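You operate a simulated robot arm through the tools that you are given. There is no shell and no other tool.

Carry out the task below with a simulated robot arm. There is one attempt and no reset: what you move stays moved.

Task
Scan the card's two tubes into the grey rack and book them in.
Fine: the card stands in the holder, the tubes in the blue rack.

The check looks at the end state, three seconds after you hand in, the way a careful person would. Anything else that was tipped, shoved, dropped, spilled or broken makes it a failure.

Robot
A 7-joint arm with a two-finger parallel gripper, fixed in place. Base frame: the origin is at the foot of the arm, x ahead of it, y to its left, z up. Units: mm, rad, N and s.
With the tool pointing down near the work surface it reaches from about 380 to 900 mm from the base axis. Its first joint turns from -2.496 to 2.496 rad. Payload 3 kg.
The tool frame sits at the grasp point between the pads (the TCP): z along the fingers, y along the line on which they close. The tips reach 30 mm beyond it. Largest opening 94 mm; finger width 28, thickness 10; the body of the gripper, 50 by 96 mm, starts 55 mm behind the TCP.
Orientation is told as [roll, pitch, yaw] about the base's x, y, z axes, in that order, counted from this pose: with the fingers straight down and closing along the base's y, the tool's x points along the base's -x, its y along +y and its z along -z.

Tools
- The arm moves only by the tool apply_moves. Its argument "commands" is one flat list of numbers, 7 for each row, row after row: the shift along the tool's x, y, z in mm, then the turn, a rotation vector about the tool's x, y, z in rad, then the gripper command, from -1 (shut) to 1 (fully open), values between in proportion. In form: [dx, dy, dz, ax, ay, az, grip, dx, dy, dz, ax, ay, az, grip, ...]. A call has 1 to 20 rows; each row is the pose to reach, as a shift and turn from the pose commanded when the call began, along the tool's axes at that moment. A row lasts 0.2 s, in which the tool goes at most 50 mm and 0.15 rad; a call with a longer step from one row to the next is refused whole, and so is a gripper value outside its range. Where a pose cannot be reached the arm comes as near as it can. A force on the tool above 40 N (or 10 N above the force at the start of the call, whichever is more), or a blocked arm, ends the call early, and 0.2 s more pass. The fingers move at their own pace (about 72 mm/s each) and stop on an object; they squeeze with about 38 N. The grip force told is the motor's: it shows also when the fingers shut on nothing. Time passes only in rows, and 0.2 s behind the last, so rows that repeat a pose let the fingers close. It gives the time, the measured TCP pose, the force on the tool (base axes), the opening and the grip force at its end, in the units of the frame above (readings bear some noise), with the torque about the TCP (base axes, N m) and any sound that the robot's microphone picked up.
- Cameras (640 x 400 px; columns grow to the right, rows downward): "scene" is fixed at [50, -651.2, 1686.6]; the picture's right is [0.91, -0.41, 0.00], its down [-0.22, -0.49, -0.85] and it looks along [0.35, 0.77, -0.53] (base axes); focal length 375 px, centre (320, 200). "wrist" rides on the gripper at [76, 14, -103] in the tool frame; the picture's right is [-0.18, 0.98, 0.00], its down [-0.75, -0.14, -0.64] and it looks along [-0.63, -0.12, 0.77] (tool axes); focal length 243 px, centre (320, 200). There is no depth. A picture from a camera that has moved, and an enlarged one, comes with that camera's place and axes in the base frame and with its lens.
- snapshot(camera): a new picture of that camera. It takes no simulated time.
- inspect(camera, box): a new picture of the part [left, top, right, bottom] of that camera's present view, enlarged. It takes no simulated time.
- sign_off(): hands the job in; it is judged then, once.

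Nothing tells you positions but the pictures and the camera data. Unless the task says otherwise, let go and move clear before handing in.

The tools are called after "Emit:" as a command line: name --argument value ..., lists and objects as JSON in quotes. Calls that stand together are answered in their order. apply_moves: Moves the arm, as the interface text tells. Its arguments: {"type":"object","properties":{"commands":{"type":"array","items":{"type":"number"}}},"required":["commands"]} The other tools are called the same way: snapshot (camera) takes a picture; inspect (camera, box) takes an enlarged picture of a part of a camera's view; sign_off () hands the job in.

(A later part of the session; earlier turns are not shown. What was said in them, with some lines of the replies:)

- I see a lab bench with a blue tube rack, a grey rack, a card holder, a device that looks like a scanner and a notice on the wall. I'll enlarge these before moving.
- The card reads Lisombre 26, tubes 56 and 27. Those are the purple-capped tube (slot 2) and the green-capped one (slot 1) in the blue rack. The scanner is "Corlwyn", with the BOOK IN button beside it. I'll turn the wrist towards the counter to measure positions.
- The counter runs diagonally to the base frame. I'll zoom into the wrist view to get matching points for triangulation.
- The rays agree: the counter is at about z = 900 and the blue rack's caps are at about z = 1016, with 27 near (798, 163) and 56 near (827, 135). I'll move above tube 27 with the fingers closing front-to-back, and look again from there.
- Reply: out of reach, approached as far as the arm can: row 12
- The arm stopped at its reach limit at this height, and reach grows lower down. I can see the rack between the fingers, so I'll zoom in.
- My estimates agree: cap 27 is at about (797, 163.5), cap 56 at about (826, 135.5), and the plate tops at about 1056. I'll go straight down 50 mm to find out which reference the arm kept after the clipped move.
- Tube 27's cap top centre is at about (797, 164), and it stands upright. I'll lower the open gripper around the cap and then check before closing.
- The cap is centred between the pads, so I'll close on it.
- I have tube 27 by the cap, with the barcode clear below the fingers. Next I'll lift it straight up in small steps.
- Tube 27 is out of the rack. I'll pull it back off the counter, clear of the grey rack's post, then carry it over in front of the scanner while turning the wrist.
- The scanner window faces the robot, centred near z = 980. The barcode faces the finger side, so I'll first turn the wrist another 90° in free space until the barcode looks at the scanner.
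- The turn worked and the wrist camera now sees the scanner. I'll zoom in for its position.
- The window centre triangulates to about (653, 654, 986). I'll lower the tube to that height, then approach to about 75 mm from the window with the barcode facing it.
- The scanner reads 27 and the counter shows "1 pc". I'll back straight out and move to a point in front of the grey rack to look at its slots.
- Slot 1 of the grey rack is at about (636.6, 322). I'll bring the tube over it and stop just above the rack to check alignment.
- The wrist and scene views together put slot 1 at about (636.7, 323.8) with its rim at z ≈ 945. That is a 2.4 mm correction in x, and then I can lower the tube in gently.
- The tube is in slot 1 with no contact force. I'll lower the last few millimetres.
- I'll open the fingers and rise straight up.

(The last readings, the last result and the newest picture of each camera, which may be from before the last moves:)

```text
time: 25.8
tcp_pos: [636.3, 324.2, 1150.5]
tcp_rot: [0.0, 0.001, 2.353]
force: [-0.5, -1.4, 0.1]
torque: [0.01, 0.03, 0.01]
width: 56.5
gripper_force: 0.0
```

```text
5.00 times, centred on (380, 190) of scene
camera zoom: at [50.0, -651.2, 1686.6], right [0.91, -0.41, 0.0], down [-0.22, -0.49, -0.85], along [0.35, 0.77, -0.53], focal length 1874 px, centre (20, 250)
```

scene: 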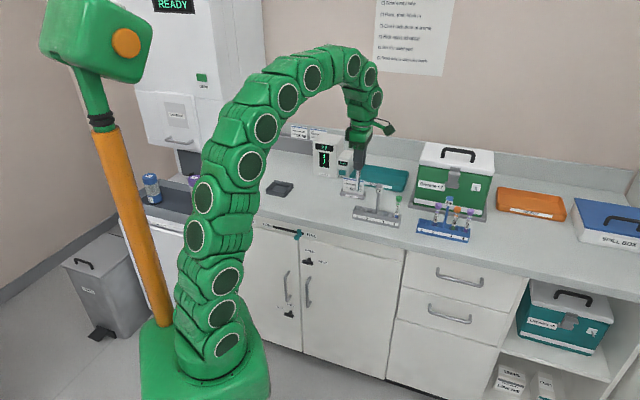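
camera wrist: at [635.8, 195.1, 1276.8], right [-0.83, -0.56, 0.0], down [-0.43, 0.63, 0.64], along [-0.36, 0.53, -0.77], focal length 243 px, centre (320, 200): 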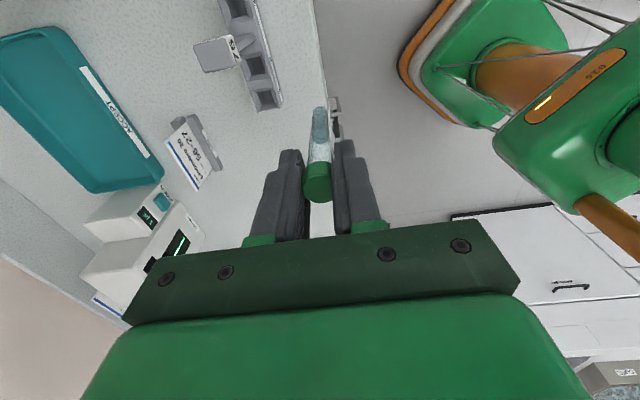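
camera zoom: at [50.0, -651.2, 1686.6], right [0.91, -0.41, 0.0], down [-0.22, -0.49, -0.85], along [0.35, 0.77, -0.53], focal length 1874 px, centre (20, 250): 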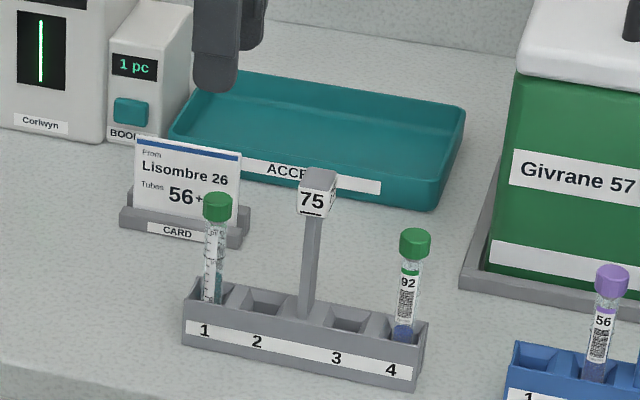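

Tube 27 stands upright in slot 1. I'll turn the wrist back and go for tube 56.

Emit:
apply_moves --commands '[6.4, 10.6, -2.5, 0, 0, 0.13, 0.2, 12.8, 21.2, -5, 0, 0, 0.26, 0.2, 19.2, 31.8, -7.5, 0, 0, 0.39, 0.2, 25.6, 42.4, -10, 0, 0, 0.52, 0.2, 32, 53, -12.5, 0, 0, 0.65, 0.2, 38.4, 63.6, -15, 0, 0, 0.78, 0.2, 44.7, 74.1, -17.5, 0, 0, 0.91, 0.2, 51.1, 84.7, -20, 0, 0, 1.04, 0.2, 57.5, 95.3, -22.5, 0, 0, 1.17, 0.2, 63.9, 105.9, -25, 0, 0, 1.3, 0.2, 70.3, 116.5, -27.5, 0, 0, 1.43, 0.2, 76.7, 127.1, -30, 0, 0, 1.57, 0.2]'

```text
time: 28.4
tcp_pos: [601.7, 178.9, 1178.9]
tcp_rot: [0.0, 0.003, 0.782]
force: [-1.3, -0.7, -0.3]
torque: [0.02, 0.0, -0.05]
width: 56.6
gripper_force: 0.0
```

Emit:
apply_moves --commands '[-2.4, -14.6, 5.8, 0, 0, 0.13, 0.2, -4.8, -29.1, 11.5, 0, 0, 0.26, 0.2, -7.1, -43.7, 17.3, 0, 0, 0.39, 0.2, -9.5, -58.2, 23, 0, 0, 0.52, 0.2, -11.9, -72.8, 28.8, 0, 0, 0.65, 0.2, -14.3, -87.4, 34.5, 0, 0, 0.78, 0.2, -16.6, -101.9, 40.3, 0, 0, 0.91, 0.2, -19, -116.5, 46, 0, 0, 1.04, 0.2, -21.4, -131, 51.8, 0, 0, 1.17, 0.2, -23.8, -145.6, 57.5, 0, 0, 1.3, 0.2, -26.1, -160.1, 63.3, 0, 0, 1.43, 0.2, -28.5, -174.7, 69, 0, 0, 1.557, 0.2]'

Emit:
snapshot --camera "wrist"

Emit:
snapshot --camera "scene"

```text
time: 31.0
tcp_pos: [745.6, 75.6, 1111.8]
tcp_rot: [0.002, 0.0, -0.774]
force: [-0.3, 1.2, 0.2]
torque: [0.02, 0.01, -0.02]
width: 56.4
gripper_force: 0.0
```

```text
taken
camera wrist: at [701.9, 137.9, 1214.9], right [0.82, 0.57, 0.0], down [0.44, -0.63, 0.64], along [0.37, -0.53, -0.77], focal length 243 px, centre (320, 200)
```

wrist: 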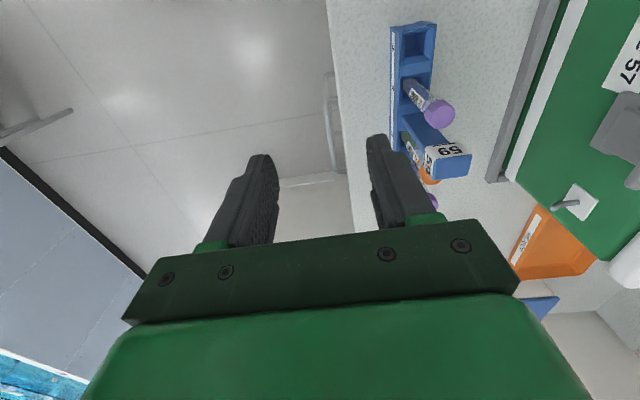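

```text
taken
```

scene: 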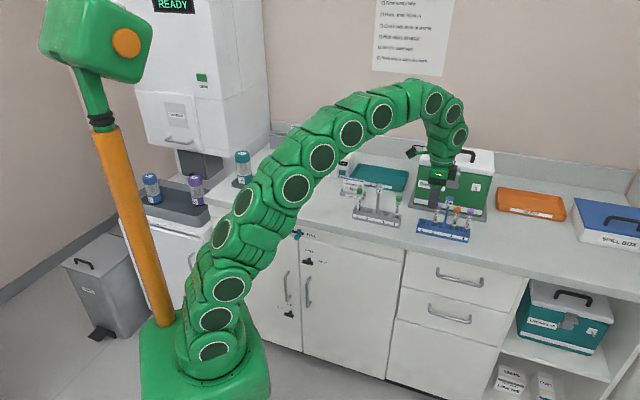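

Emit:
apply_moves --commands '[-0.6, 24.8, 13, 0, 0, 0, 0.2, -1.2, 49.6, 26.8, 0, 0, 0, 0.2, -1.8, 74.5, 26.8, 0, 0, 0, 0.2, -2.3, 99.3, 26.8, 0, 0, 0, 0.2, -2.3, 99.3, 26.8, 0, 0, 0, 0.2]'

Emit:
snapshot --camera "wrist"

Emit:
inspect --camera "wrist" --box '[290, 120, 370, 240]'

```text
time: 32.2
tcp_pos: [816.5, 145.8, 1085.4]
tcp_rot: [0.0, 0.001, -0.772]
force: [0.1, -0.2, -0.1]
torque: [0.01, 0.02, 0.0]
width: 56.3
gripper_force: 0.1
```

```text
taken
camera wrist: at [773.3, 207.0, 1188.2], right [0.82, 0.58, 0.0], down [0.44, -0.63, 0.64], along [0.37, -0.52, -0.77], focal length 243 px, centre (320, 200)
```

wrist: 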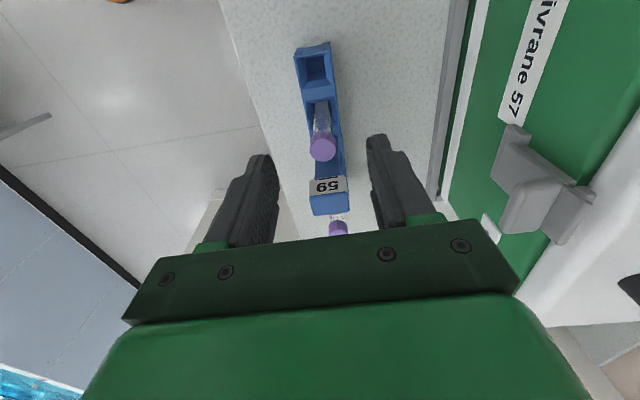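

```text
3.33 times, centred on (330, 180) of wrist
camera zoom: at [773.3, 207.0, 1188.2], right [0.82, 0.58, 0.0], down [0.44, -0.63, 0.64], along [0.37, -0.52, -0.77], focal length 809 px, centre (287, 267)
```

zoom: 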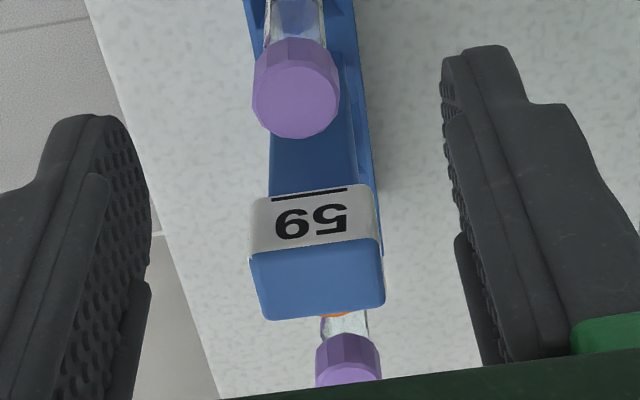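

Tube 56's cap is at about (826, 136). I'll descend beside it, shift 13 mm onto it, lower to the grasp height and check.

Emit:
apply_moves --commands '[0, 0, 20, 0, 0, 0, 0.2, 0, 0, 38, 0, 0, 0, 0.2, -7, -0.2, 42, 0, 0, 0, 0.2, -13.4, -0.4, 48, 0, 0, 0, 0.2, -13.4, -0.4, 58, 0, 0, 0, 0.2, -13.4, -0.4, 64.6, 0, 0, 0, 0.2, -13.4, -0.4, 64.6, 0, 0, 0, 0.2]'

Emit:
snapshot --camera "wrist"

Emit:
inspect --camera "scene" --box '[400, 160, 490, 250]'

```text
time: 33.8
tcp_pos: [826.3, 135.8, 1020.3]
tcp_rot: [0.0, 0.001, -0.772]
force: [1.1, 0.8, -0.1]
torque: [-0.04, -0.02, -0.03]
width: 56.4
gripper_force: 0.0
```

```text
taken
camera wrist: at [782.1, 197.9, 1123.2], right [0.82, 0.58, 0.0], down [0.44, -0.63, 0.64], along [0.37, -0.52, -0.77], focal length 243 px, centre (320, 200)
```

wrist: 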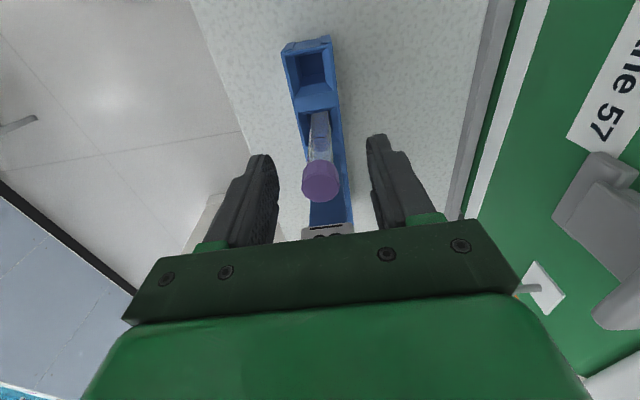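

```text
4.44 times, centred on (445, 205) of scene
camera zoom: at [50.0, -651.2, 1686.6], right [0.91, -0.41, 0.0], down [-0.22, -0.49, -0.85], along [0.35, 0.77, -0.53], focal length 1666 px, centre (-236, 178)
```

zoom: 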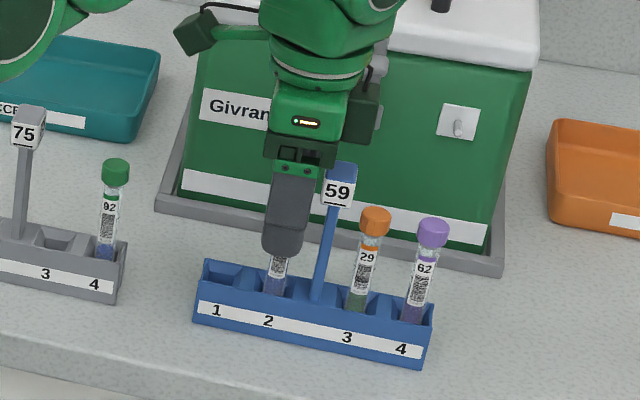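

The cap is centred and the fingers are clear of the 59 post. I'll close, then lift in small steps.

Emit:
apply_moves --commands '[0, 0, 0, 0, 0, 0, -0.3, 0, 0, 0, 0, 0, 0, -1, 0, 0, 0, 0, 0, 0, -1, 0, 0, 0, 0, 0, 0, -1]'

Emit:
apply_moves --commands '[0, 0, -6, 0, 0, 0, -1, 0, 0, -15, 0, 0, 0, -1, 0, 0, -26, 0, 0, 0, -1, 0, 0, -38, 0, 0, 0, -1, 0, 0, -50, 0, 0, 0, -1]'

Emit:
inspect --camera "scene" --box '[400, 160, 490, 250]'

Emit:
snapshot --camera "wrist"

```text
time: 34.8
tcp_pos: [826.7, 135.4, 1021.2]
tcp_rot: [0.0, -0.002, -0.771]
force: [0.6, -0.4, 0.5]
torque: [0.01, -0.01, 0.0]
width: 19.4
gripper_force: 38.3
```

```text
time: 36.0
tcp_pos: [825.7, 134.0, 1070.3]
tcp_rot: [-0.001, 0.0, -0.775]
force: [-0.4, 0.2, -0.6]
torque: [-0.02, -0.01, -0.03]
width: 19.0
gripper_force: 38.3
```

```text
4.44 times, centred on (445, 205) of scene
camera zoom: at [50.0, -651.2, 1686.6], right [0.91, -0.41, 0.0], down [-0.22, -0.49, -0.85], along [0.35, 0.77, -0.53], focal length 1666 px, centre (-236, 178)
```

zoom: 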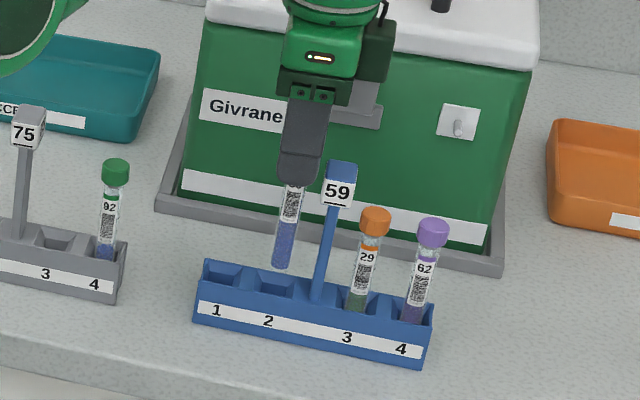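

```text
taken
camera wrist: at [782.8, 197.5, 1173.3], right [0.82, 0.58, 0.0], down [0.44, -0.63, 0.64], along [0.37, -0.53, -0.77], focal length 243 px, centre (320, 200)
```

wrist: 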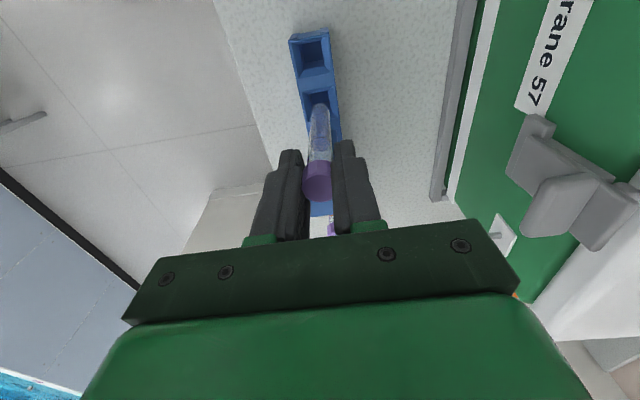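

Tube 56 is clear of the rack. I'll retreat toward the robot and carry it back round to the pre-scan point.

Emit:
apply_moves --commands '[0, -37, -10, 0, 0, 0, -1, 0, -74, -20, 0, 0, 0, -1, 0, -112, -30, 0, 0, -0.13, -1, 0, -150, -40, 0, 0, -0.26, -1, 40.7, -142.3, -48, 0, 0, -0.378, -1, 81.4, -134.5, -56, 0, 0, -0.496, -1, 122, -126.8, -64, 0, 0, -0.614, -1, 162.7, -119, -72, 0, 0, -0.732, -1, 203.4, -111.3, -80, 0, 0, -0.85, -1, 244.1, -103.6, -88, 0, 0, -0.968, -1, 284.8, -95.8, -96, 0, 0, -1.086, -1, 325.4, -88.1, -104, 0, 0, -1.204, -1, 366.1, -80.3, -112, 0, 0, -1.322, -1, 406.8, -72.6, -120, 0, 0, -1.44, -1, 447.5, -64.9, -128, 0, 0, -1.56, -1]'

Emit:
apply_moves --commands '[0, 0, 0, 0, 0, -0.13, -1, 0, 0, 0, 0, 0, -0.26, -1, 0, 0, 0, 0, 0, -0.39, -1, 0, 0, 0, 0, 0, -0.52, -1, 0, 0, 0, 0, 0, -0.65, -1, 0, 0, 0, 0, 0, -0.78, -1, 0, 0, 0, 0, 0, -0.91, -1, 0, 0, 0, 0, 0, -1.04, -1, 0, 0, 0, 0, 0, -1.17, -1, 0, 0, 0, 0, 0, -1.3, -1, 0, 0, 0, 0, 0, -1.43, -1, 0, 0, 0, 0, 0, -1.571, -1]'

Emit:
snapshot --camera "scene"

Emit:
snapshot --camera "wrist"

```text
time: 39.2
tcp_pos: [457.5, 402.0, 1196.9]
tcp_rot: [-0.001, 0.0, 0.789]
force: [0.1, -0.3, 0.0]
torque: [0.02, 0.01, -0.01]
width: 19.2
gripper_force: 38.3
```

```text
time: 41.8
tcp_pos: [461.4, 402.5, 1196.7]
tcp_rot: [0.001, 0.0, 2.36]
force: [-0.7, -0.6, -0.9]
torque: [-0.02, -0.01, 0.01]
width: 19.3
gripper_force: 38.1
```

```text
taken
```

scene: 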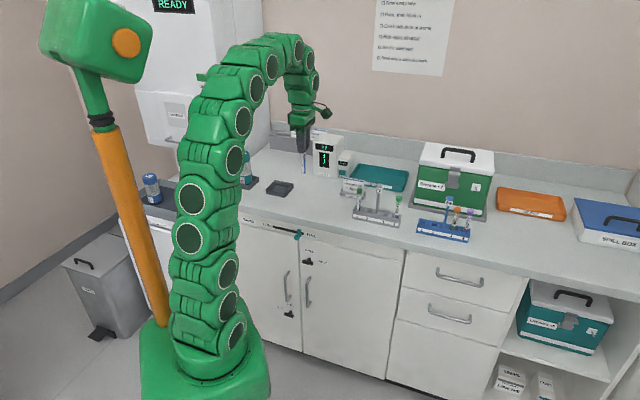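

```text
taken
camera wrist: at [505.2, 336.5, 1299.7], right [-0.82, -0.57, 0.0], down [-0.44, 0.63, 0.64], along [-0.37, 0.53, -0.77], focal length 243 px, centre (320, 200)
```

wrist: 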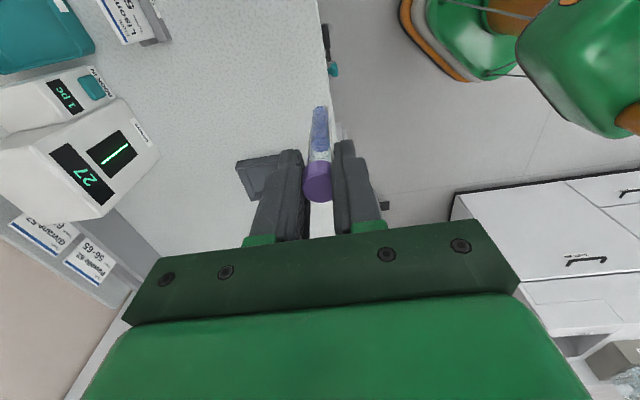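

I'm at the same pre-scan pose as for the first tube, so I'll repeat the same approach.

Emit:
apply_moves --commands '[-6.2, -27, 23, 0, 0, 0, -1, -12.4, -54, 46, 0, 0, 0, -1, -18.6, -81, 69, 0, 0, 0, -1, -24.8, -108, 93, 0, 0, 0, -1, -31, -135, 116, 0, 0, 0, -1, -37.3, -162, 139, 0, 0, 0, -1, -43.5, -189.4, 162, 0, 0, 0, -1, -43.5, -202, 162, 0, 0, 0, -1, -43.5, -214.5, 162, 0, 0, 0, -1, -43.5, -227, 162, 0, 0, 0, -1, -43.4, -238, 162, 0, 0, 0, -1, -43.4, -238, 162, 0, 0, 0, -1, -43.4, -238, 162, 0, 0, 0, -1]'

Emit:
inspect --camera "scene" --box '[280, 110, 380, 200]'

Emit:
snapshot --camera "wrist"

```text
time: 44.6
tcp_pos: [598.4, 600.8, 1034.6]
tcp_rot: [0.0, -0.001, 2.359]
force: [0.4, -0.8, -0.3]
torque: [-0.02, -0.01, -0.01]
width: 19.2
gripper_force: 37.6
```

```text
4.44 times, centred on (330, 155) of scene
camera zoom: at [50.0, -651.2, 1686.6], right [0.91, -0.41, 0.0], down [-0.22, -0.49, -0.85], along [0.35, 0.77, -0.53], focal length 1666 px, centre (276, 400)
```

zoom: 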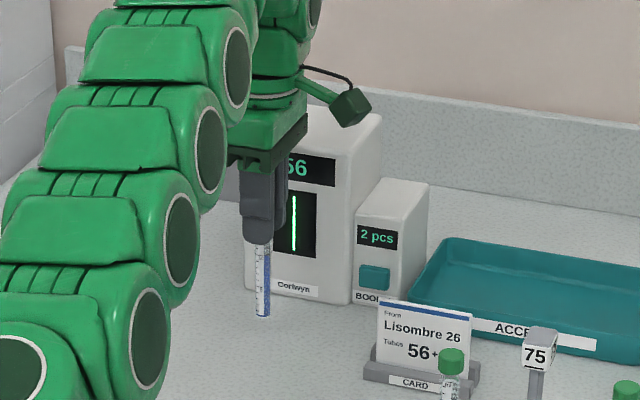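

```text
taken
camera wrist: at [642.1, 535.8, 1137.4], right [-0.82, -0.57, 0.0], down [-0.43, 0.63, 0.64], along [-0.36, 0.53, -0.77], focal length 243 px, centre (320, 200)
```

wrist: 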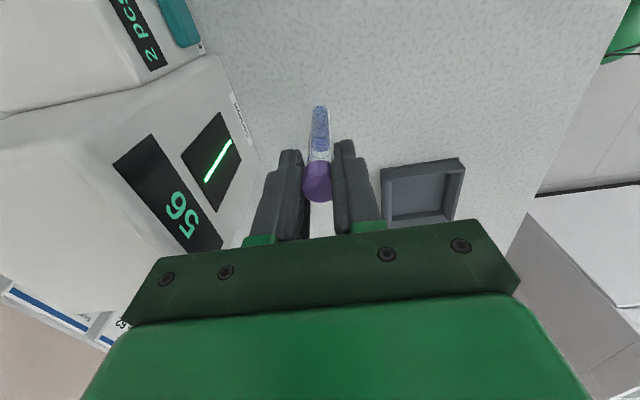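

Scanned: the display reads 56 and the counter "2 pcs". I'll back out and carry it to grey slot 2.

Emit:
apply_moves --commands '[0, 24, -10, 0, 0, 0, -1, 0, 47, -25, 0, 0, 0, -1, 0, 71, -40, 0, 0, 0, -1, 29.2, 92.2, -50.6, 0, 0, 0, -1, 58.4, 113.3, -61.2, 0, 0, 0, -1, 87.6, 134.5, -71.8, 0, 0, 0, -1, 116.8, 155.7, -82.4, 0, 0, 0, -1, 146, 176.8, -93, 0, 0, 0, -1, 175.3, 198, -103.6, 0, 0, 0, -1, 204.5, 219.2, -114.2, 0, 0, 0, -1, 233.7, 240.3, -124.8, 0, 0, 0, -1, 262.9, 261.5, -135.4, 0, 0, 0, -1]'

Emit:
snapshot --camera "wrist"

Emit:
inspect --camera "scene" --box '[300, 120, 420, 240]'

```text
time: 47.2
tcp_pos: [600.9, 229.9, 1170.8]
tcp_rot: [-0.003, -0.001, 2.359]
force: [-0.7, -0.3, 0.4]
torque: [-0.02, 0.0, 0.0]
width: 19.2
gripper_force: 38.2
```

```text
taken
camera wrist: at [644.0, 164.9, 1273.2], right [-0.82, -0.57, 0.0], down [-0.44, 0.63, 0.64], along [-0.36, 0.53, -0.77], focal length 243 px, centre (320, 200)
```

wrist: 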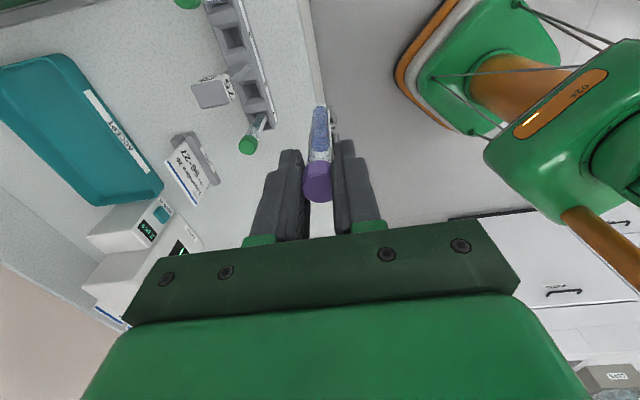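

```text
3.33 times, centred on (360, 180) of scene
camera zoom: at [50.0, -651.2, 1686.6], right [0.91, -0.41, 0.0], down [-0.22, -0.49, -0.85], along [0.35, 0.77, -0.53], focal length 1250 px, centre (187, 267)
```

zoom: 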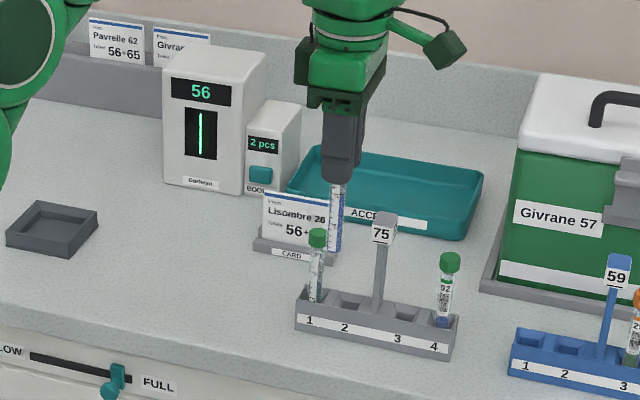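

Emit:
apply_moves --commands '[-0.6, -31, 0, 0, 0, 0, -1, -1.2, -62, 0, 0, 0, 0, -1, -1.7, -92.1, 0, 0, 0, 0, -1, -1.7, -92.1, 25, 0, 0, 0, -1, -1.7, -92.1, 50, 0, 0, 0, -1, -1.7, -92.1, 72, 0, 0, 0, -1, -1.7, -92.1, 72, 0, 0, 0, -1]'

Emit:
inspect --camera "wrist" --box '[270, 60, 370, 160]'

Emit:
inspect --camera "scene" --box '[350, 150, 420, 230]'

Emit:
snapshot --camera "wrist"

```text
time: 48.8
tcp_pos: [662.0, 296.3, 1099.1]
tcp_rot: [0.003, 0.0, 2.361]
force: [-0.7, 0.3, -0.3]
torque: [-0.01, -0.01, 0.0]
width: 19.1
gripper_force: 38.2
```

```text
4.00 times, centred on (320, 110) of wrist
camera zoom: at [705.7, 231.5, 1202.5], right [-0.82, -0.57, 0.0], down [-0.43, 0.63, 0.64], along [-0.36, 0.53, -0.77], focal length 970 px, centre (320, 560)
```

zoom: 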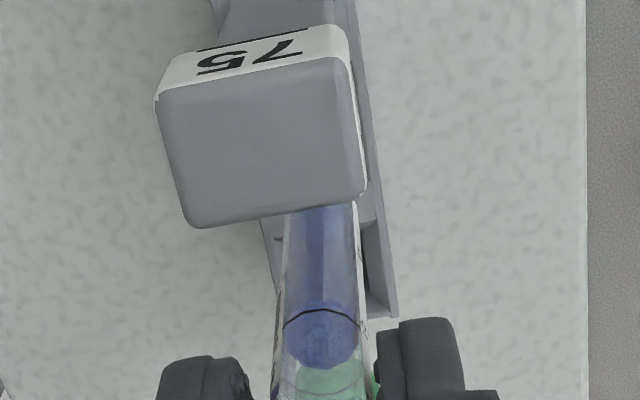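

```text
5.00 times, centred on (385, 190) of scene
camera zoom: at [50.0, -651.2, 1686.6], right [0.91, -0.41, 0.0], down [-0.22, -0.49, -0.85], along [0.35, 0.77, -0.53], focal length 1874 px, centre (-5, 250)
```

zoom: 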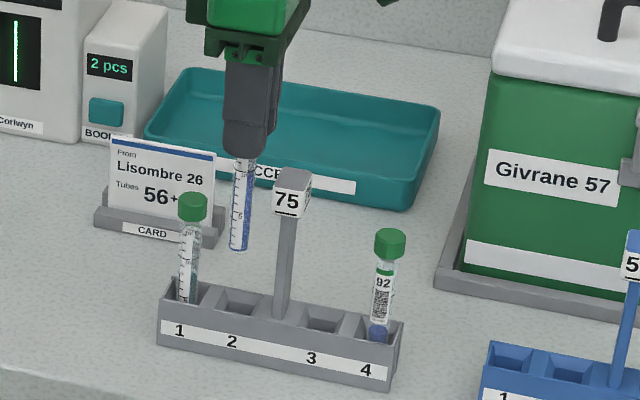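

```text
taken
camera wrist: at [705.7, 231.5, 1202.5], right [-0.82, -0.57, 0.0], down [-0.43, 0.63, 0.64], along [-0.36, 0.53, -0.77], focal length 243 px, centre (320, 200)
```

wrist: 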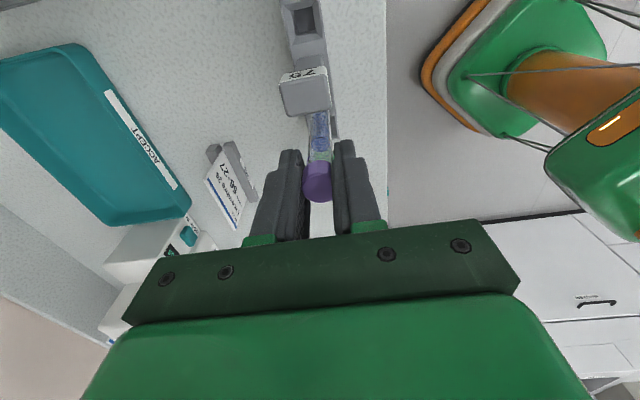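

Slot 2 is about 4 mm further in +x according to the camera geometry. I'll apply that correction and then lower the tube slowly beside the post.

Emit:
apply_moves --commands '[3.5, -2.5, 0, 0, 0, 0, -1, 3.5, -2.5, 10, 0, 0, 0, -1, 3.5, -2.5, 20, 0, 0, 0, -1, 3.5, -2.5, 30, 0, 0, 0, -1, 3.5, -2.5, 38, 0, 0, 0, -1, 3.5, -2.5, 46, 0, 0, 0, -1, 3.5, -2.5, 54, 0, 0, 0, -1, 3.5, -2.5, 54, 0, 0, 0, -1]'

Emit:
inspect --camera "wrist" --box '[240, 60, 380, 220]'

Emit:
inspect --camera "scene" --box '[350, 160, 410, 230]'

```text
time: 50.6
tcp_pos: [666.8, 296.2, 1043.7]
tcp_rot: [0.0, 0.0, 2.358]
force: [-0.3, 0.0, -0.1]
torque: [0.02, -0.01, 0.01]
width: 19.0
gripper_force: 38.5
```

```text
2.50 times, centred on (310, 140) of wrist
camera zoom: at [711.6, 231.2, 1146.9], right [-0.82, -0.57, 0.0], down [-0.43, 0.63, 0.64], along [-0.36, 0.53, -0.77], focal length 606 px, centre (345, 350)
```

zoom: 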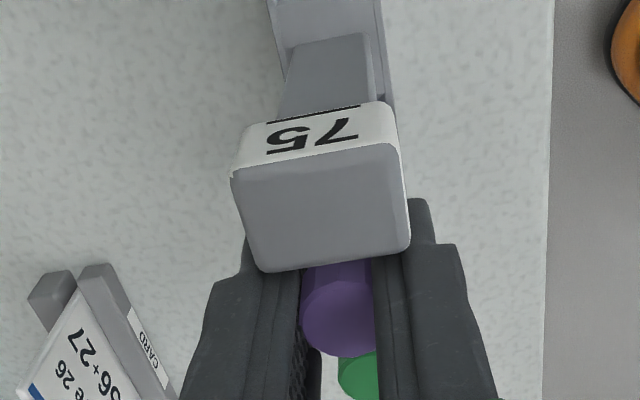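

```text
5.71 times, centred on (380, 195) of scene
camera zoom: at [50.0, -651.2, 1686.6], right [0.91, -0.41, 0.0], down [-0.22, -0.49, -0.85], along [0.35, 0.77, -0.53], focal length 2142 px, centre (-23, 229)
```

zoom: 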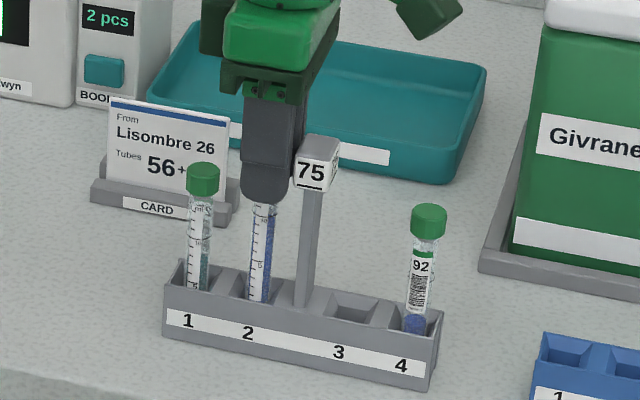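

Tube 56 is entering slot 2 with no side force. I'll lower it the remaining distance.

Emit:
apply_moves --commands '[0, 0, 6, 0, 0, 0, -1, 0, 0, 12, 0, 0, 0, -1, 0, 0, 17, 0, 0, 0, -1, 0, 0, 21, 0, 0, 0, -1, 0, 0, 23, 0, 0, 0, -1, 0, 0, 23, 0, 0, 0, -1]'

Emit:
inspect --camera "scene" --box '[350, 160, 410, 230]'

```text
time: 52.0
tcp_pos: [668.0, 296.0, 1022.6]
tcp_rot: [0.001, 0.0, 2.358]
force: [-0.9, 0.3, -0.7]
torque: [-0.01, 0.0, -0.04]
width: 19.3
gripper_force: 37.8
```

```text
5.71 times, centred on (380, 195) of scene
camera zoom: at [50.0, -651.2, 1686.6], right [0.91, -0.41, 0.0], down [-0.22, -0.49, -0.85], along [0.35, 0.77, -0.53], focal length 2142 px, centre (-23, 229)
```

zoom: 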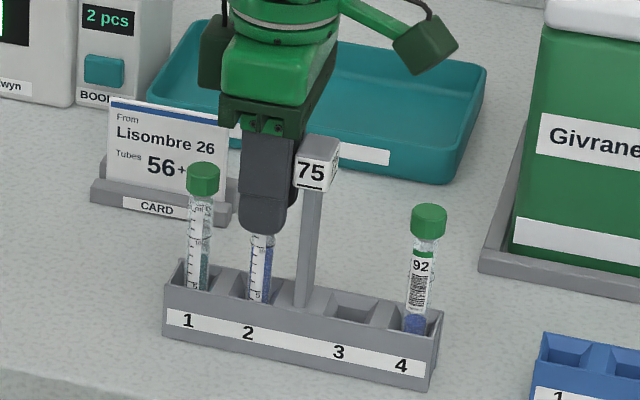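

Emit:
apply_moves --commands '[0, 0, 1, 0, 0, 0, -1, 0, 0, 1.5, 0, 0, 0, -1, 0, 0, 1.5, 0, 0, 0, -1]'

```text
time: 52.8
tcp_pos: [667.9, 296.1, 1019.8]
tcp_rot: [0.0, 0.0, 2.358]
force: [-0.8, -0.1, -0.3]
torque: [0.02, 0.04, 0.0]
width: 19.0
gripper_force: 38.2
```

I'll release and rise straight up.

Emit:
apply_moves --commands '[0, 0, 0, 0, 0, 0, -0.4, 0, 0, 0, 0, 0, 0, 0, 0, 0, 0, 0, 0, 0, 0.2, 0, 0, 0, 0, 0, 0, 0.2, 0, 0, -20, 0, 0, 0, 0.2, 0, 0, -50, 0, 0, 0, 0.2, 0, 0, -90, 0, 0, 0, 0.2, 0, 0, -130, 0, 0, 0, 0.2]'

Emit:
inspect --camera "scene" --box '[300, 130, 420, 230]'

Emit:
snapshot --camera "wrist"

```text
time: 54.6
tcp_pos: [666.7, 296.0, 1151.8]
tcp_rot: [0.002, 0.002, 2.36]
force: [0.0, 0.2, -0.4]
torque: [-0.01, 0.01, -0.01]
width: 56.2
gripper_force: 0.1
```

```text
4.00 times, centred on (360, 180) of scene
camera zoom: at [50.0, -651.2, 1686.6], right [0.91, -0.41, 0.0], down [-0.22, -0.49, -0.85], along [0.35, 0.77, -0.53], focal length 1499 px, centre (160, 280)
```

zoom: 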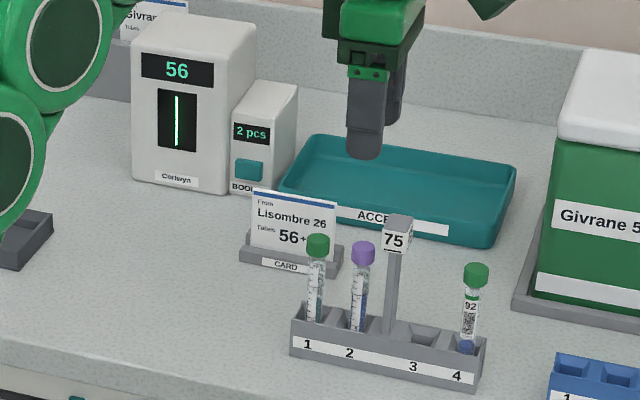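

```text
taken
camera wrist: at [710.8, 231.4, 1254.6], right [-0.82, -0.57, 0.0], down [-0.43, 0.63, 0.64], along [-0.36, 0.53, -0.77], focal length 243 px, centre (320, 200)
```

wrist: 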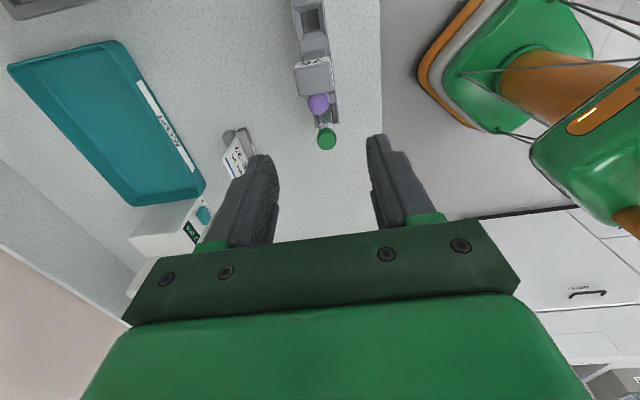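

Both tubes stand in the grey rack and the counter shows 2 pcs. The BOOK IN button triangulates to about (707, 593, 946) on the device's front face. I'll shut the fingers, back off, and tilt the tool about 50° forward so the tips can push it.

Emit:
apply_moves --commands '[-34, -4, 0, 0, 0, 0, -1, -68, -8, 0, 0, 0, 0, -1, -102, -12, 6, 0, 0, 0, -1, -136, -16, 13, 0, 0, 0, -1, -170, -20, 20, 0, 0, 0, -1, -170, -20, 20, 0.145, 0, 0, -1, -170, -20, 20, 0.29, 0, 0, -1, -170, -20, 20, 0.435, 0, 0, -1, -170, -20, 20, 0.58, 0, 0, -1, -170, -20, 20, 0.725, 0, 0, -1, -170, -20, 20, 0.873, 0, 0, -1, -170, -20, 20, 0.873, 0, 0, -1]'

Emit:
snapshot --camera "wrist"

Emit:
snapshot --camera "scene"

```text
time: 57.2
tcp_pos: [562.4, 430.1, 1129.8]
tcp_rot: [-0.873, 0.0, 2.36]
force: [0.3, -0.8, -1.0]
torque: [-0.02, 0.0, 0.01]
width: 0.0
gripper_force: 33.1
```

```text
taken
camera wrist: at [554.2, 312.9, 1185.7], right [-0.57, -0.32, -0.75], down [-0.82, 0.25, 0.52], along [0.02, 0.92, -0.4], focal length 243 px, centre (320, 200)
```

wrist: 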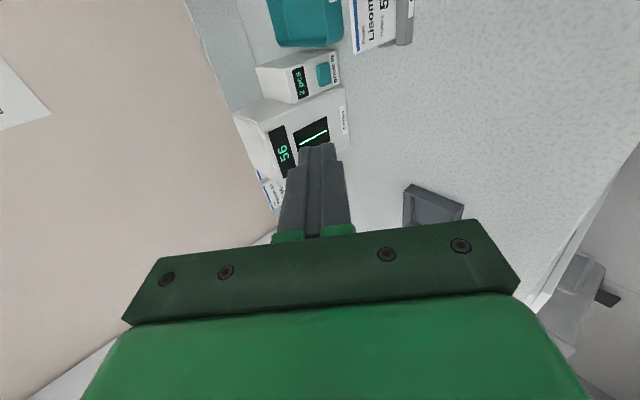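

```text
taken
```

scene: 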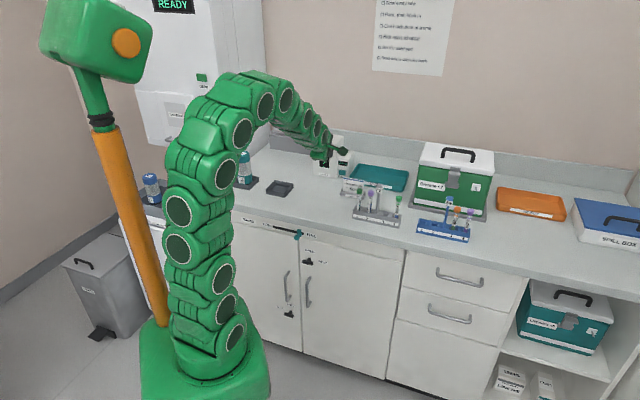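

Emit:
inspect --camera "wrist" --box '[230, 30, 410, 160]'

Emit:
inspect --camera "scene" --box '[300, 120, 400, 200]'

```text
3.08 times, centred on (320, 95) of wrist
camera zoom: at [554.2, 312.9, 1185.7], right [-0.57, -0.32, -0.75], down [-0.82, 0.25, 0.52], along [0.02, 0.92, -0.4], focal length 746 px, centre (320, 523)
```

zoom: 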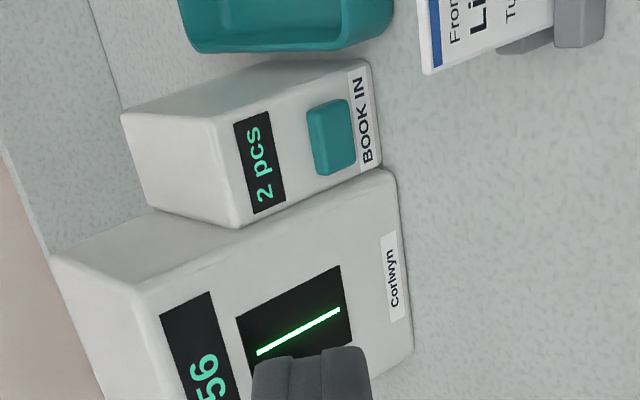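

```text
5.00 times, centred on (350, 160) of scene
camera zoom: at [50.0, -651.2, 1686.6], right [0.91, -0.41, 0.0], down [-0.22, -0.49, -0.85], along [0.35, 0.77, -0.53], focal length 1874 px, centre (170, 400)
```

zoom: 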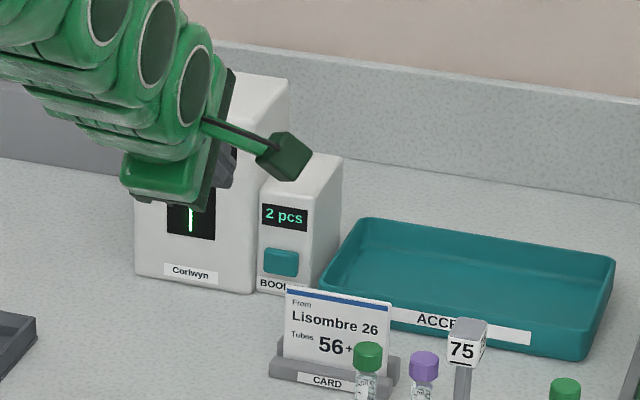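

Emit:
apply_moves --commands '[-1.9, 5.7, 29.5, 0, 0, 0, -1, -3.7, 11.3, 59, 0, 0, 0, -1, -5.6, 17, 88.6, 0, 0, 0, -1, -7.4, 22.6, 118, 0, 0, 0, -1, -9.3, 28.3, 147.6, 0, 0, 0, -1, -11.1, 33.9, 177.1, 0, 0, 0, -1, -11.1, 33.9, 177.1, 0, 0, 0, -1]'

Emit:
snapshot --camera "wrist"

Emit:
inspect --camera "scene" --box '[290, 110, 410, 210]'

```text
time: 58.8
tcp_pos: [634.7, 519.3, 990.5]
tcp_rot: [-0.873, 0.0, 2.358]
force: [0.4, 0.5, 0.3]
torque: [-0.01, 0.0, -0.03]
width: 0.0
gripper_force: 32.9
```

```text
taken
camera wrist: at [627.1, 402.5, 1045.5], right [-0.58, -0.32, -0.75], down [-0.82, 0.25, 0.52], along [0.02, 0.92, -0.4], focal length 243 px, centre (320, 200)
```

wrist: 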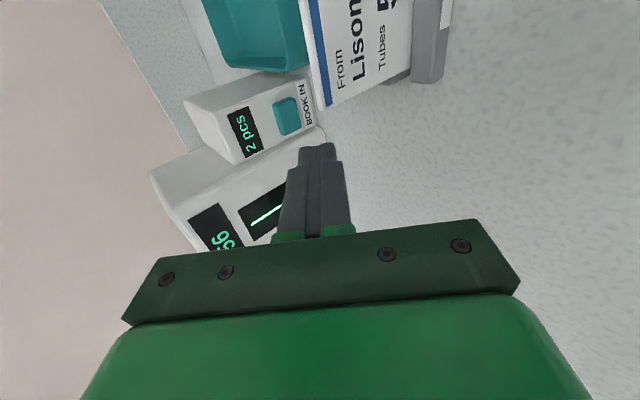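

```text
4.00 times, centred on (350, 160) of scene
camera zoom: at [50.0, -651.2, 1686.6], right [0.91, -0.41, 0.0], down [-0.22, -0.49, -0.85], along [0.35, 0.77, -0.53], focal length 1499 px, centre (200, 360)
```

zoom: 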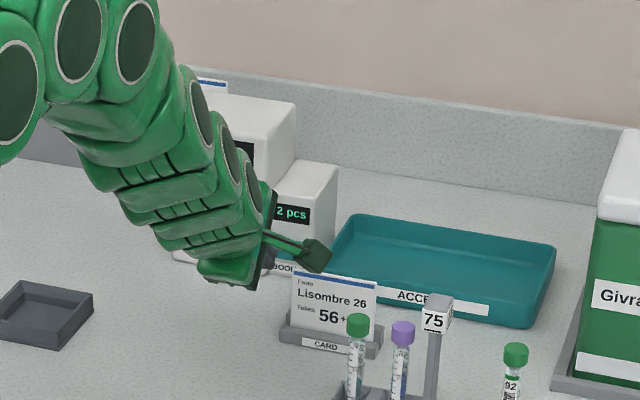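

Emit:
inspect --camera "wrist" --box '[200, 50, 360, 180]'

```text
3.08 times, centred on (280, 115) of wrist
camera zoom: at [627.1, 402.5, 1045.5], right [-0.58, -0.32, -0.75], down [-0.82, 0.25, 0.52], along [0.02, 0.92, -0.4], focal length 746 px, centre (443, 462)
```

zoom: 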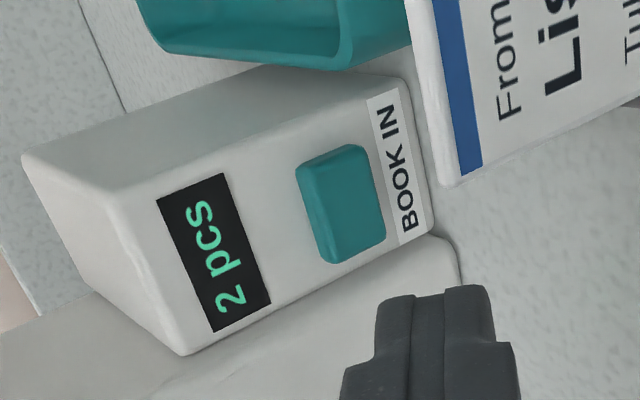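

The button is at about (707.5, 592, 942), but the card's top-left corner (664, 498.5, 974) is close to the hand's path. I'll reduce the tilt to 35°, which lifts the hand and camera well above the card, and line up slightly left of the button's centre.

Emit:
apply_moves --commands '[0, 0, 0, -0.131, 0, 0, -1, 0, 0, 0, -0.262, 0, 0, -1, -1.8, 6.9, 14.8, -0.262, 0, 0, -1, -3.6, 13.8, 29.7, -0.262, 0, 0, -1, -3.6, 13.8, 29.7, -0.262, 0, 0, -1]'

Emit:
snapshot --camera "wrist"

Emit:
inspect --camera "scene" --box '[290, 110, 410, 210]'

```text
time: 60.0
tcp_pos: [640.3, 530.7, 962.0]
tcp_rot: [-0.611, -0.001, 2.358]
force: [-0.2, -0.3, -0.6]
torque: [0.02, 0.01, 0.04]
width: 0.0
gripper_force: 32.9
```

```text
taken
camera wrist: at [645.7, 426.2, 1037.1], right [-0.7, -0.44, -0.56], down [-0.71, 0.35, 0.61], along [-0.07, 0.83, -0.56], focal length 243 px, centre (320, 200)
```

wrist: 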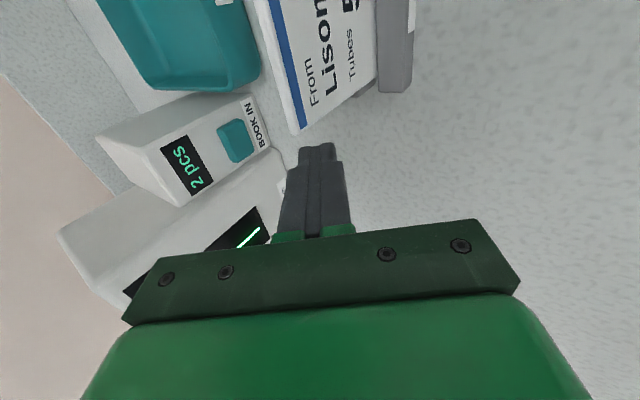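

```text
4.00 times, centred on (350, 160) of scene
camera zoom: at [50.0, -651.2, 1686.6], right [0.91, -0.41, 0.0], down [-0.22, -0.49, -0.85], along [0.35, 0.77, -0.53], focal length 1499 px, centre (200, 360)
```

zoom: 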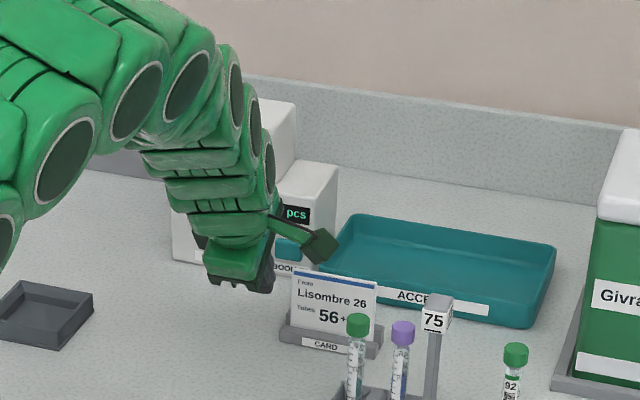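

Alignment is confirmed by this view. I'll advance horizontally toward the button, stopping just short of contact.

Emit:
apply_moves --commands '[0, -12.3, 8.6, 0, 0, 0, -1, 0, -24.6, 17.2, 0, 0, 0, -1, 0, -36.9, 25.8, 0, 0, 0, -1, 0, -45.1, 31.6, 0, 0, 0, -1, 0, -45.1, 31.6, 0, 0, 0, -1]'

Emit:
inspect --camera "wrist" --box '[160, 60, 380, 220]'

Emit:
inspect --camera "scene" --box '[290, 110, 410, 210]'

```text
time: 61.2
tcp_pos: [680.0, 570.0, 961.8]
tcp_rot: [-0.61, 0.0, 2.359]
force: [0.7, 0.6, 0.1]
torque: [0.03, -0.05, 0.01]
width: 0.0
gripper_force: 32.8
```

```text
2.50 times, centred on (270, 140) of wrist
camera zoom: at [683.9, 465.4, 1037.4], right [-0.7, -0.44, -0.56], down [-0.71, 0.35, 0.61], along [-0.07, 0.83, -0.56], focal length 606 px, centre (445, 350)
```

zoom: 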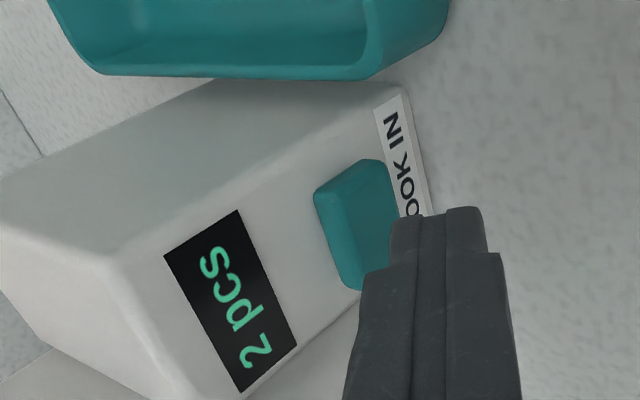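

```text
4.00 times, centred on (350, 160) of scene
camera zoom: at [50.0, -651.2, 1686.6], right [0.91, -0.41, 0.0], down [-0.22, -0.49, -0.85], along [0.35, 0.77, -0.53], focal length 1499 px, centre (200, 360)
```

zoom: 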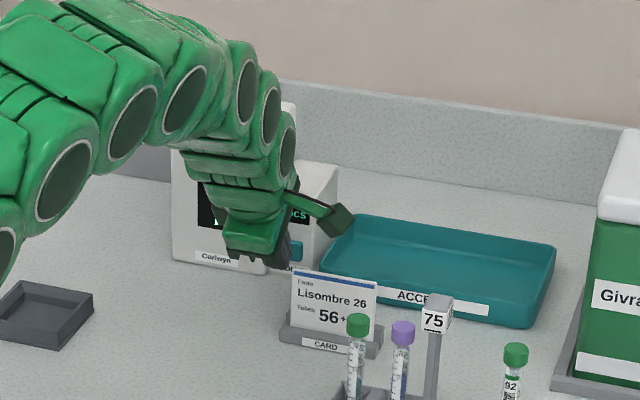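

Emit:
apply_moves --commands '[0, -2.5, 1.7, 0, 0, 0, -1, 0, -4.9, 3.4, 0, 0, 0, -1, 0, -6.6, 4.6, 0, 0, 0, -1, 0, -8.2, 5.7, 0, 0, 0, -1]'

Emit:
inspect --camera "wrist" --box '[160, 60, 380, 220]'

```text
time: 62.2
tcp_pos: [686.5, 576.8, 960.9]
tcp_rot: [-0.612, 0.0, 2.356]
force: [0.0, -0.9, -1.1]
torque: [0.02, 0.0, 0.01]
width: 0.0
gripper_force: 32.6
```

```text
2.50 times, centred on (270, 140) of wrist
camera zoom: at [691.1, 472.4, 1037.2], right [-0.7, -0.44, -0.56], down [-0.71, 0.35, 0.61], along [-0.07, 0.83, -0.56], focal length 606 px, centre (445, 350)
```

zoom: 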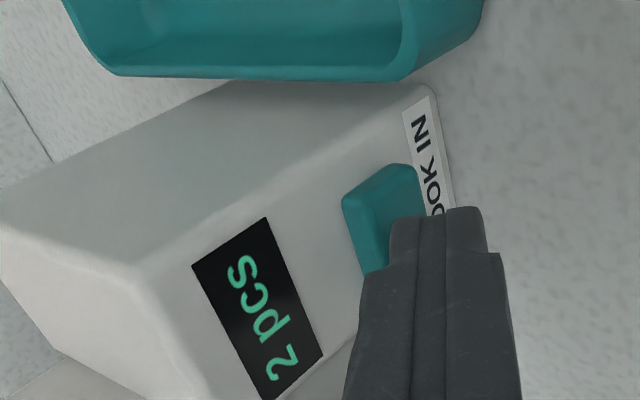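

Emit:
apply_moves --commands '[0, -1.2, 0.9, 0, 0, 0, -1, 0, -2.5, 1.7, 0, 0, 0, -1, 0, -3.7, 2.6, 0, 0, 0, -1]'

Emit:
inspect --camera "wrist" --box '[160, 60, 380, 220]'

```text
time: 63.0
tcp_pos: [689.8, 580.1, 961.3]
tcp_rot: [-0.61, 0.001, 2.36]
force: [-1.8, 0.6, 1.2]
torque: [0.0, 0.02, -0.03]
width: 0.1
gripper_force: 32.9
```

```text
2.50 times, centred on (270, 140) of wrist
camera zoom: at [694.6, 476.0, 1036.6], right [-0.7, -0.44, -0.56], down [-0.71, 0.35, 0.61], along [-0.07, 0.83, -0.56], focal length 606 px, centre (445, 350)
```

zoom: 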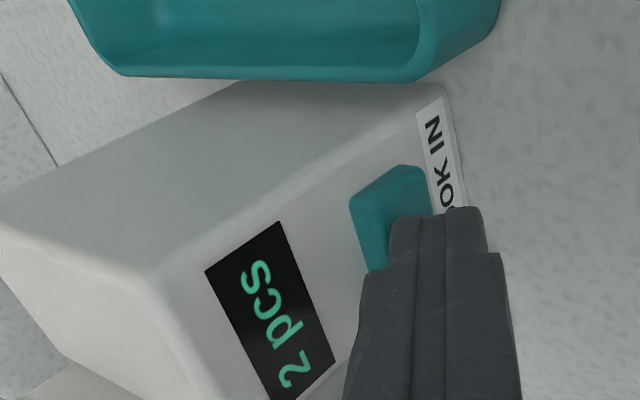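

Emit:
apply_moves --commands '[0, -1.2, 0.9, 0, 0, 0, -1, 0, -2.5, 1.7, 0, 0, 0, -1]'

Emit:
inspect --camera "wrist" --box '[160, 60, 380, 220]'

```text
time: 63.6
tcp_pos: [691.2, 583.6, 960.5]
tcp_rot: [-0.611, -0.001, 2.359]
force: [-0.7, -1.8, -0.8]
torque: [-0.04, 0.02, 0.02]
width: 0.0
gripper_force: 33.7
heard: click
```

```text
2.50 times, centred on (270, 140) of wrist
camera zoom: at [696.4, 478.5, 1036.8], right [-0.7, -0.44, -0.56], down [-0.71, 0.35, 0.61], along [-0.07, 0.83, -0.56], focal length 606 px, centre (445, 350)
```

zoom: 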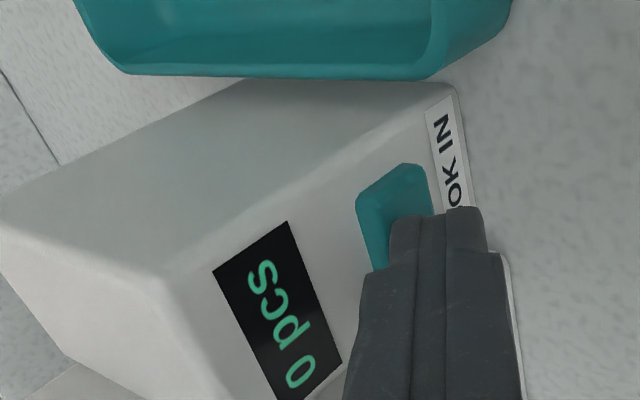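

There was a click and the counter went from 2 pcs to 0, so the booking went through. I'll back straight out the way I came, then rise.

Emit:
apply_moves --commands '[0, 8, -5.6, 0, 0, 0, -1, 0, 24, -16.8, 0, 0, 0, -1, 0, 41, -28.7, 0, 0, 0, -1, 0, 60, -42, 0, 0, 0, -1, 0, 62, -72, 0, 0, 0, -1, 0, 62, -110, 0, 0, 0, -1, 0, 62, -150, 0, 0, 0, -1, 0, 62, -190, 0, 0, 0, -1]'

Emit:
snapshot --camera "scene"

Emit:
inspect --camera "scene" --box '[290, 110, 490, 250]'

Emit:
snapshot --camera "wrist"

```text
time: 65.4
tcp_pos: [580.1, 469.1, 1079.8]
tcp_rot: [-0.61, -0.002, 2.358]
force: [1.1, -0.2, -0.4]
torque: [0.01, 0.03, 0.01]
width: 0.0
gripper_force: 33.0
```

```text
taken
```

scene: 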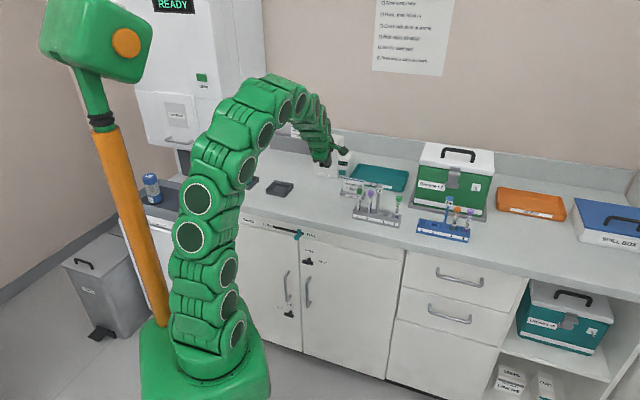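

```text
2.86 times, centred on (390, 180) of scene
camera zoom: at [50.0, -651.2, 1686.6], right [0.91, -0.41, 0.0], down [-0.22, -0.49, -0.85], along [0.35, 0.77, -0.53], focal length 1071 px, centre (120, 257)
```

zoom: 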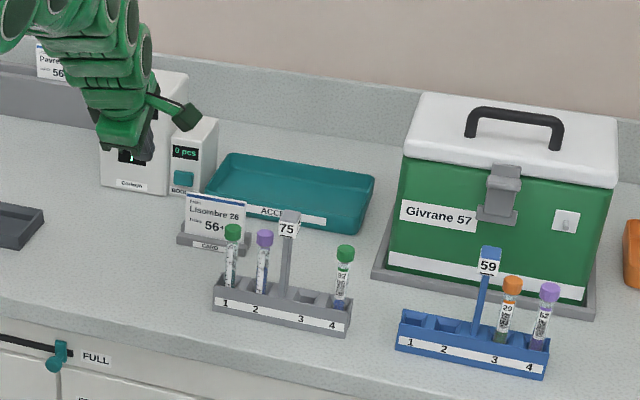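

```text
taken
camera wrist: at [583.7, 364.9, 1156.2], right [-0.7, -0.44, -0.56], down [-0.71, 0.35, 0.61], along [-0.07, 0.82, -0.56], focal length 243 px, centre (320, 200)
```

wrist: 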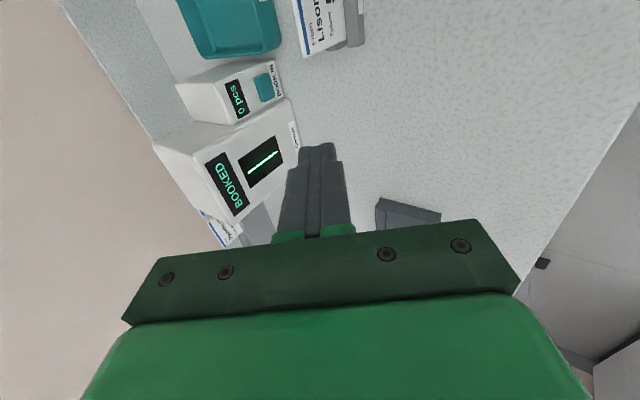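

The scanner shows BOOKED and the count is back to 0. Tubes 27 and 56 stand in the grey rack, everything else is where it was, and the arm is clear with nothing in the gripper. I'm handing in.

Emit:
sign_off

```text
The job is handed in.
```

The card (Lisombre 26) called for tubes 56 and 27. I scanned both, put them in the grey rack and booked them in. I've handed the job in, but the result of the check hasn't come back.

- **Scanning:** the scanner read 27, then 56, and the counter went from 1 pc to 2 pcs.
- **Racking:** tube 27 is in slot 1 of the grey rack and tube 56 is in slot 2. Both stand upright, with their barcodes facing the back.
- **Booking in:** I pressed BOOK IN once after both tubes were racked. It clicked, the scanner showed BOOKED and the counter went back to 0 pcs.

The final pictures showed the other tubes, the card and both racks undisturbed. The gripper was empty and the arm was clear of the bench.
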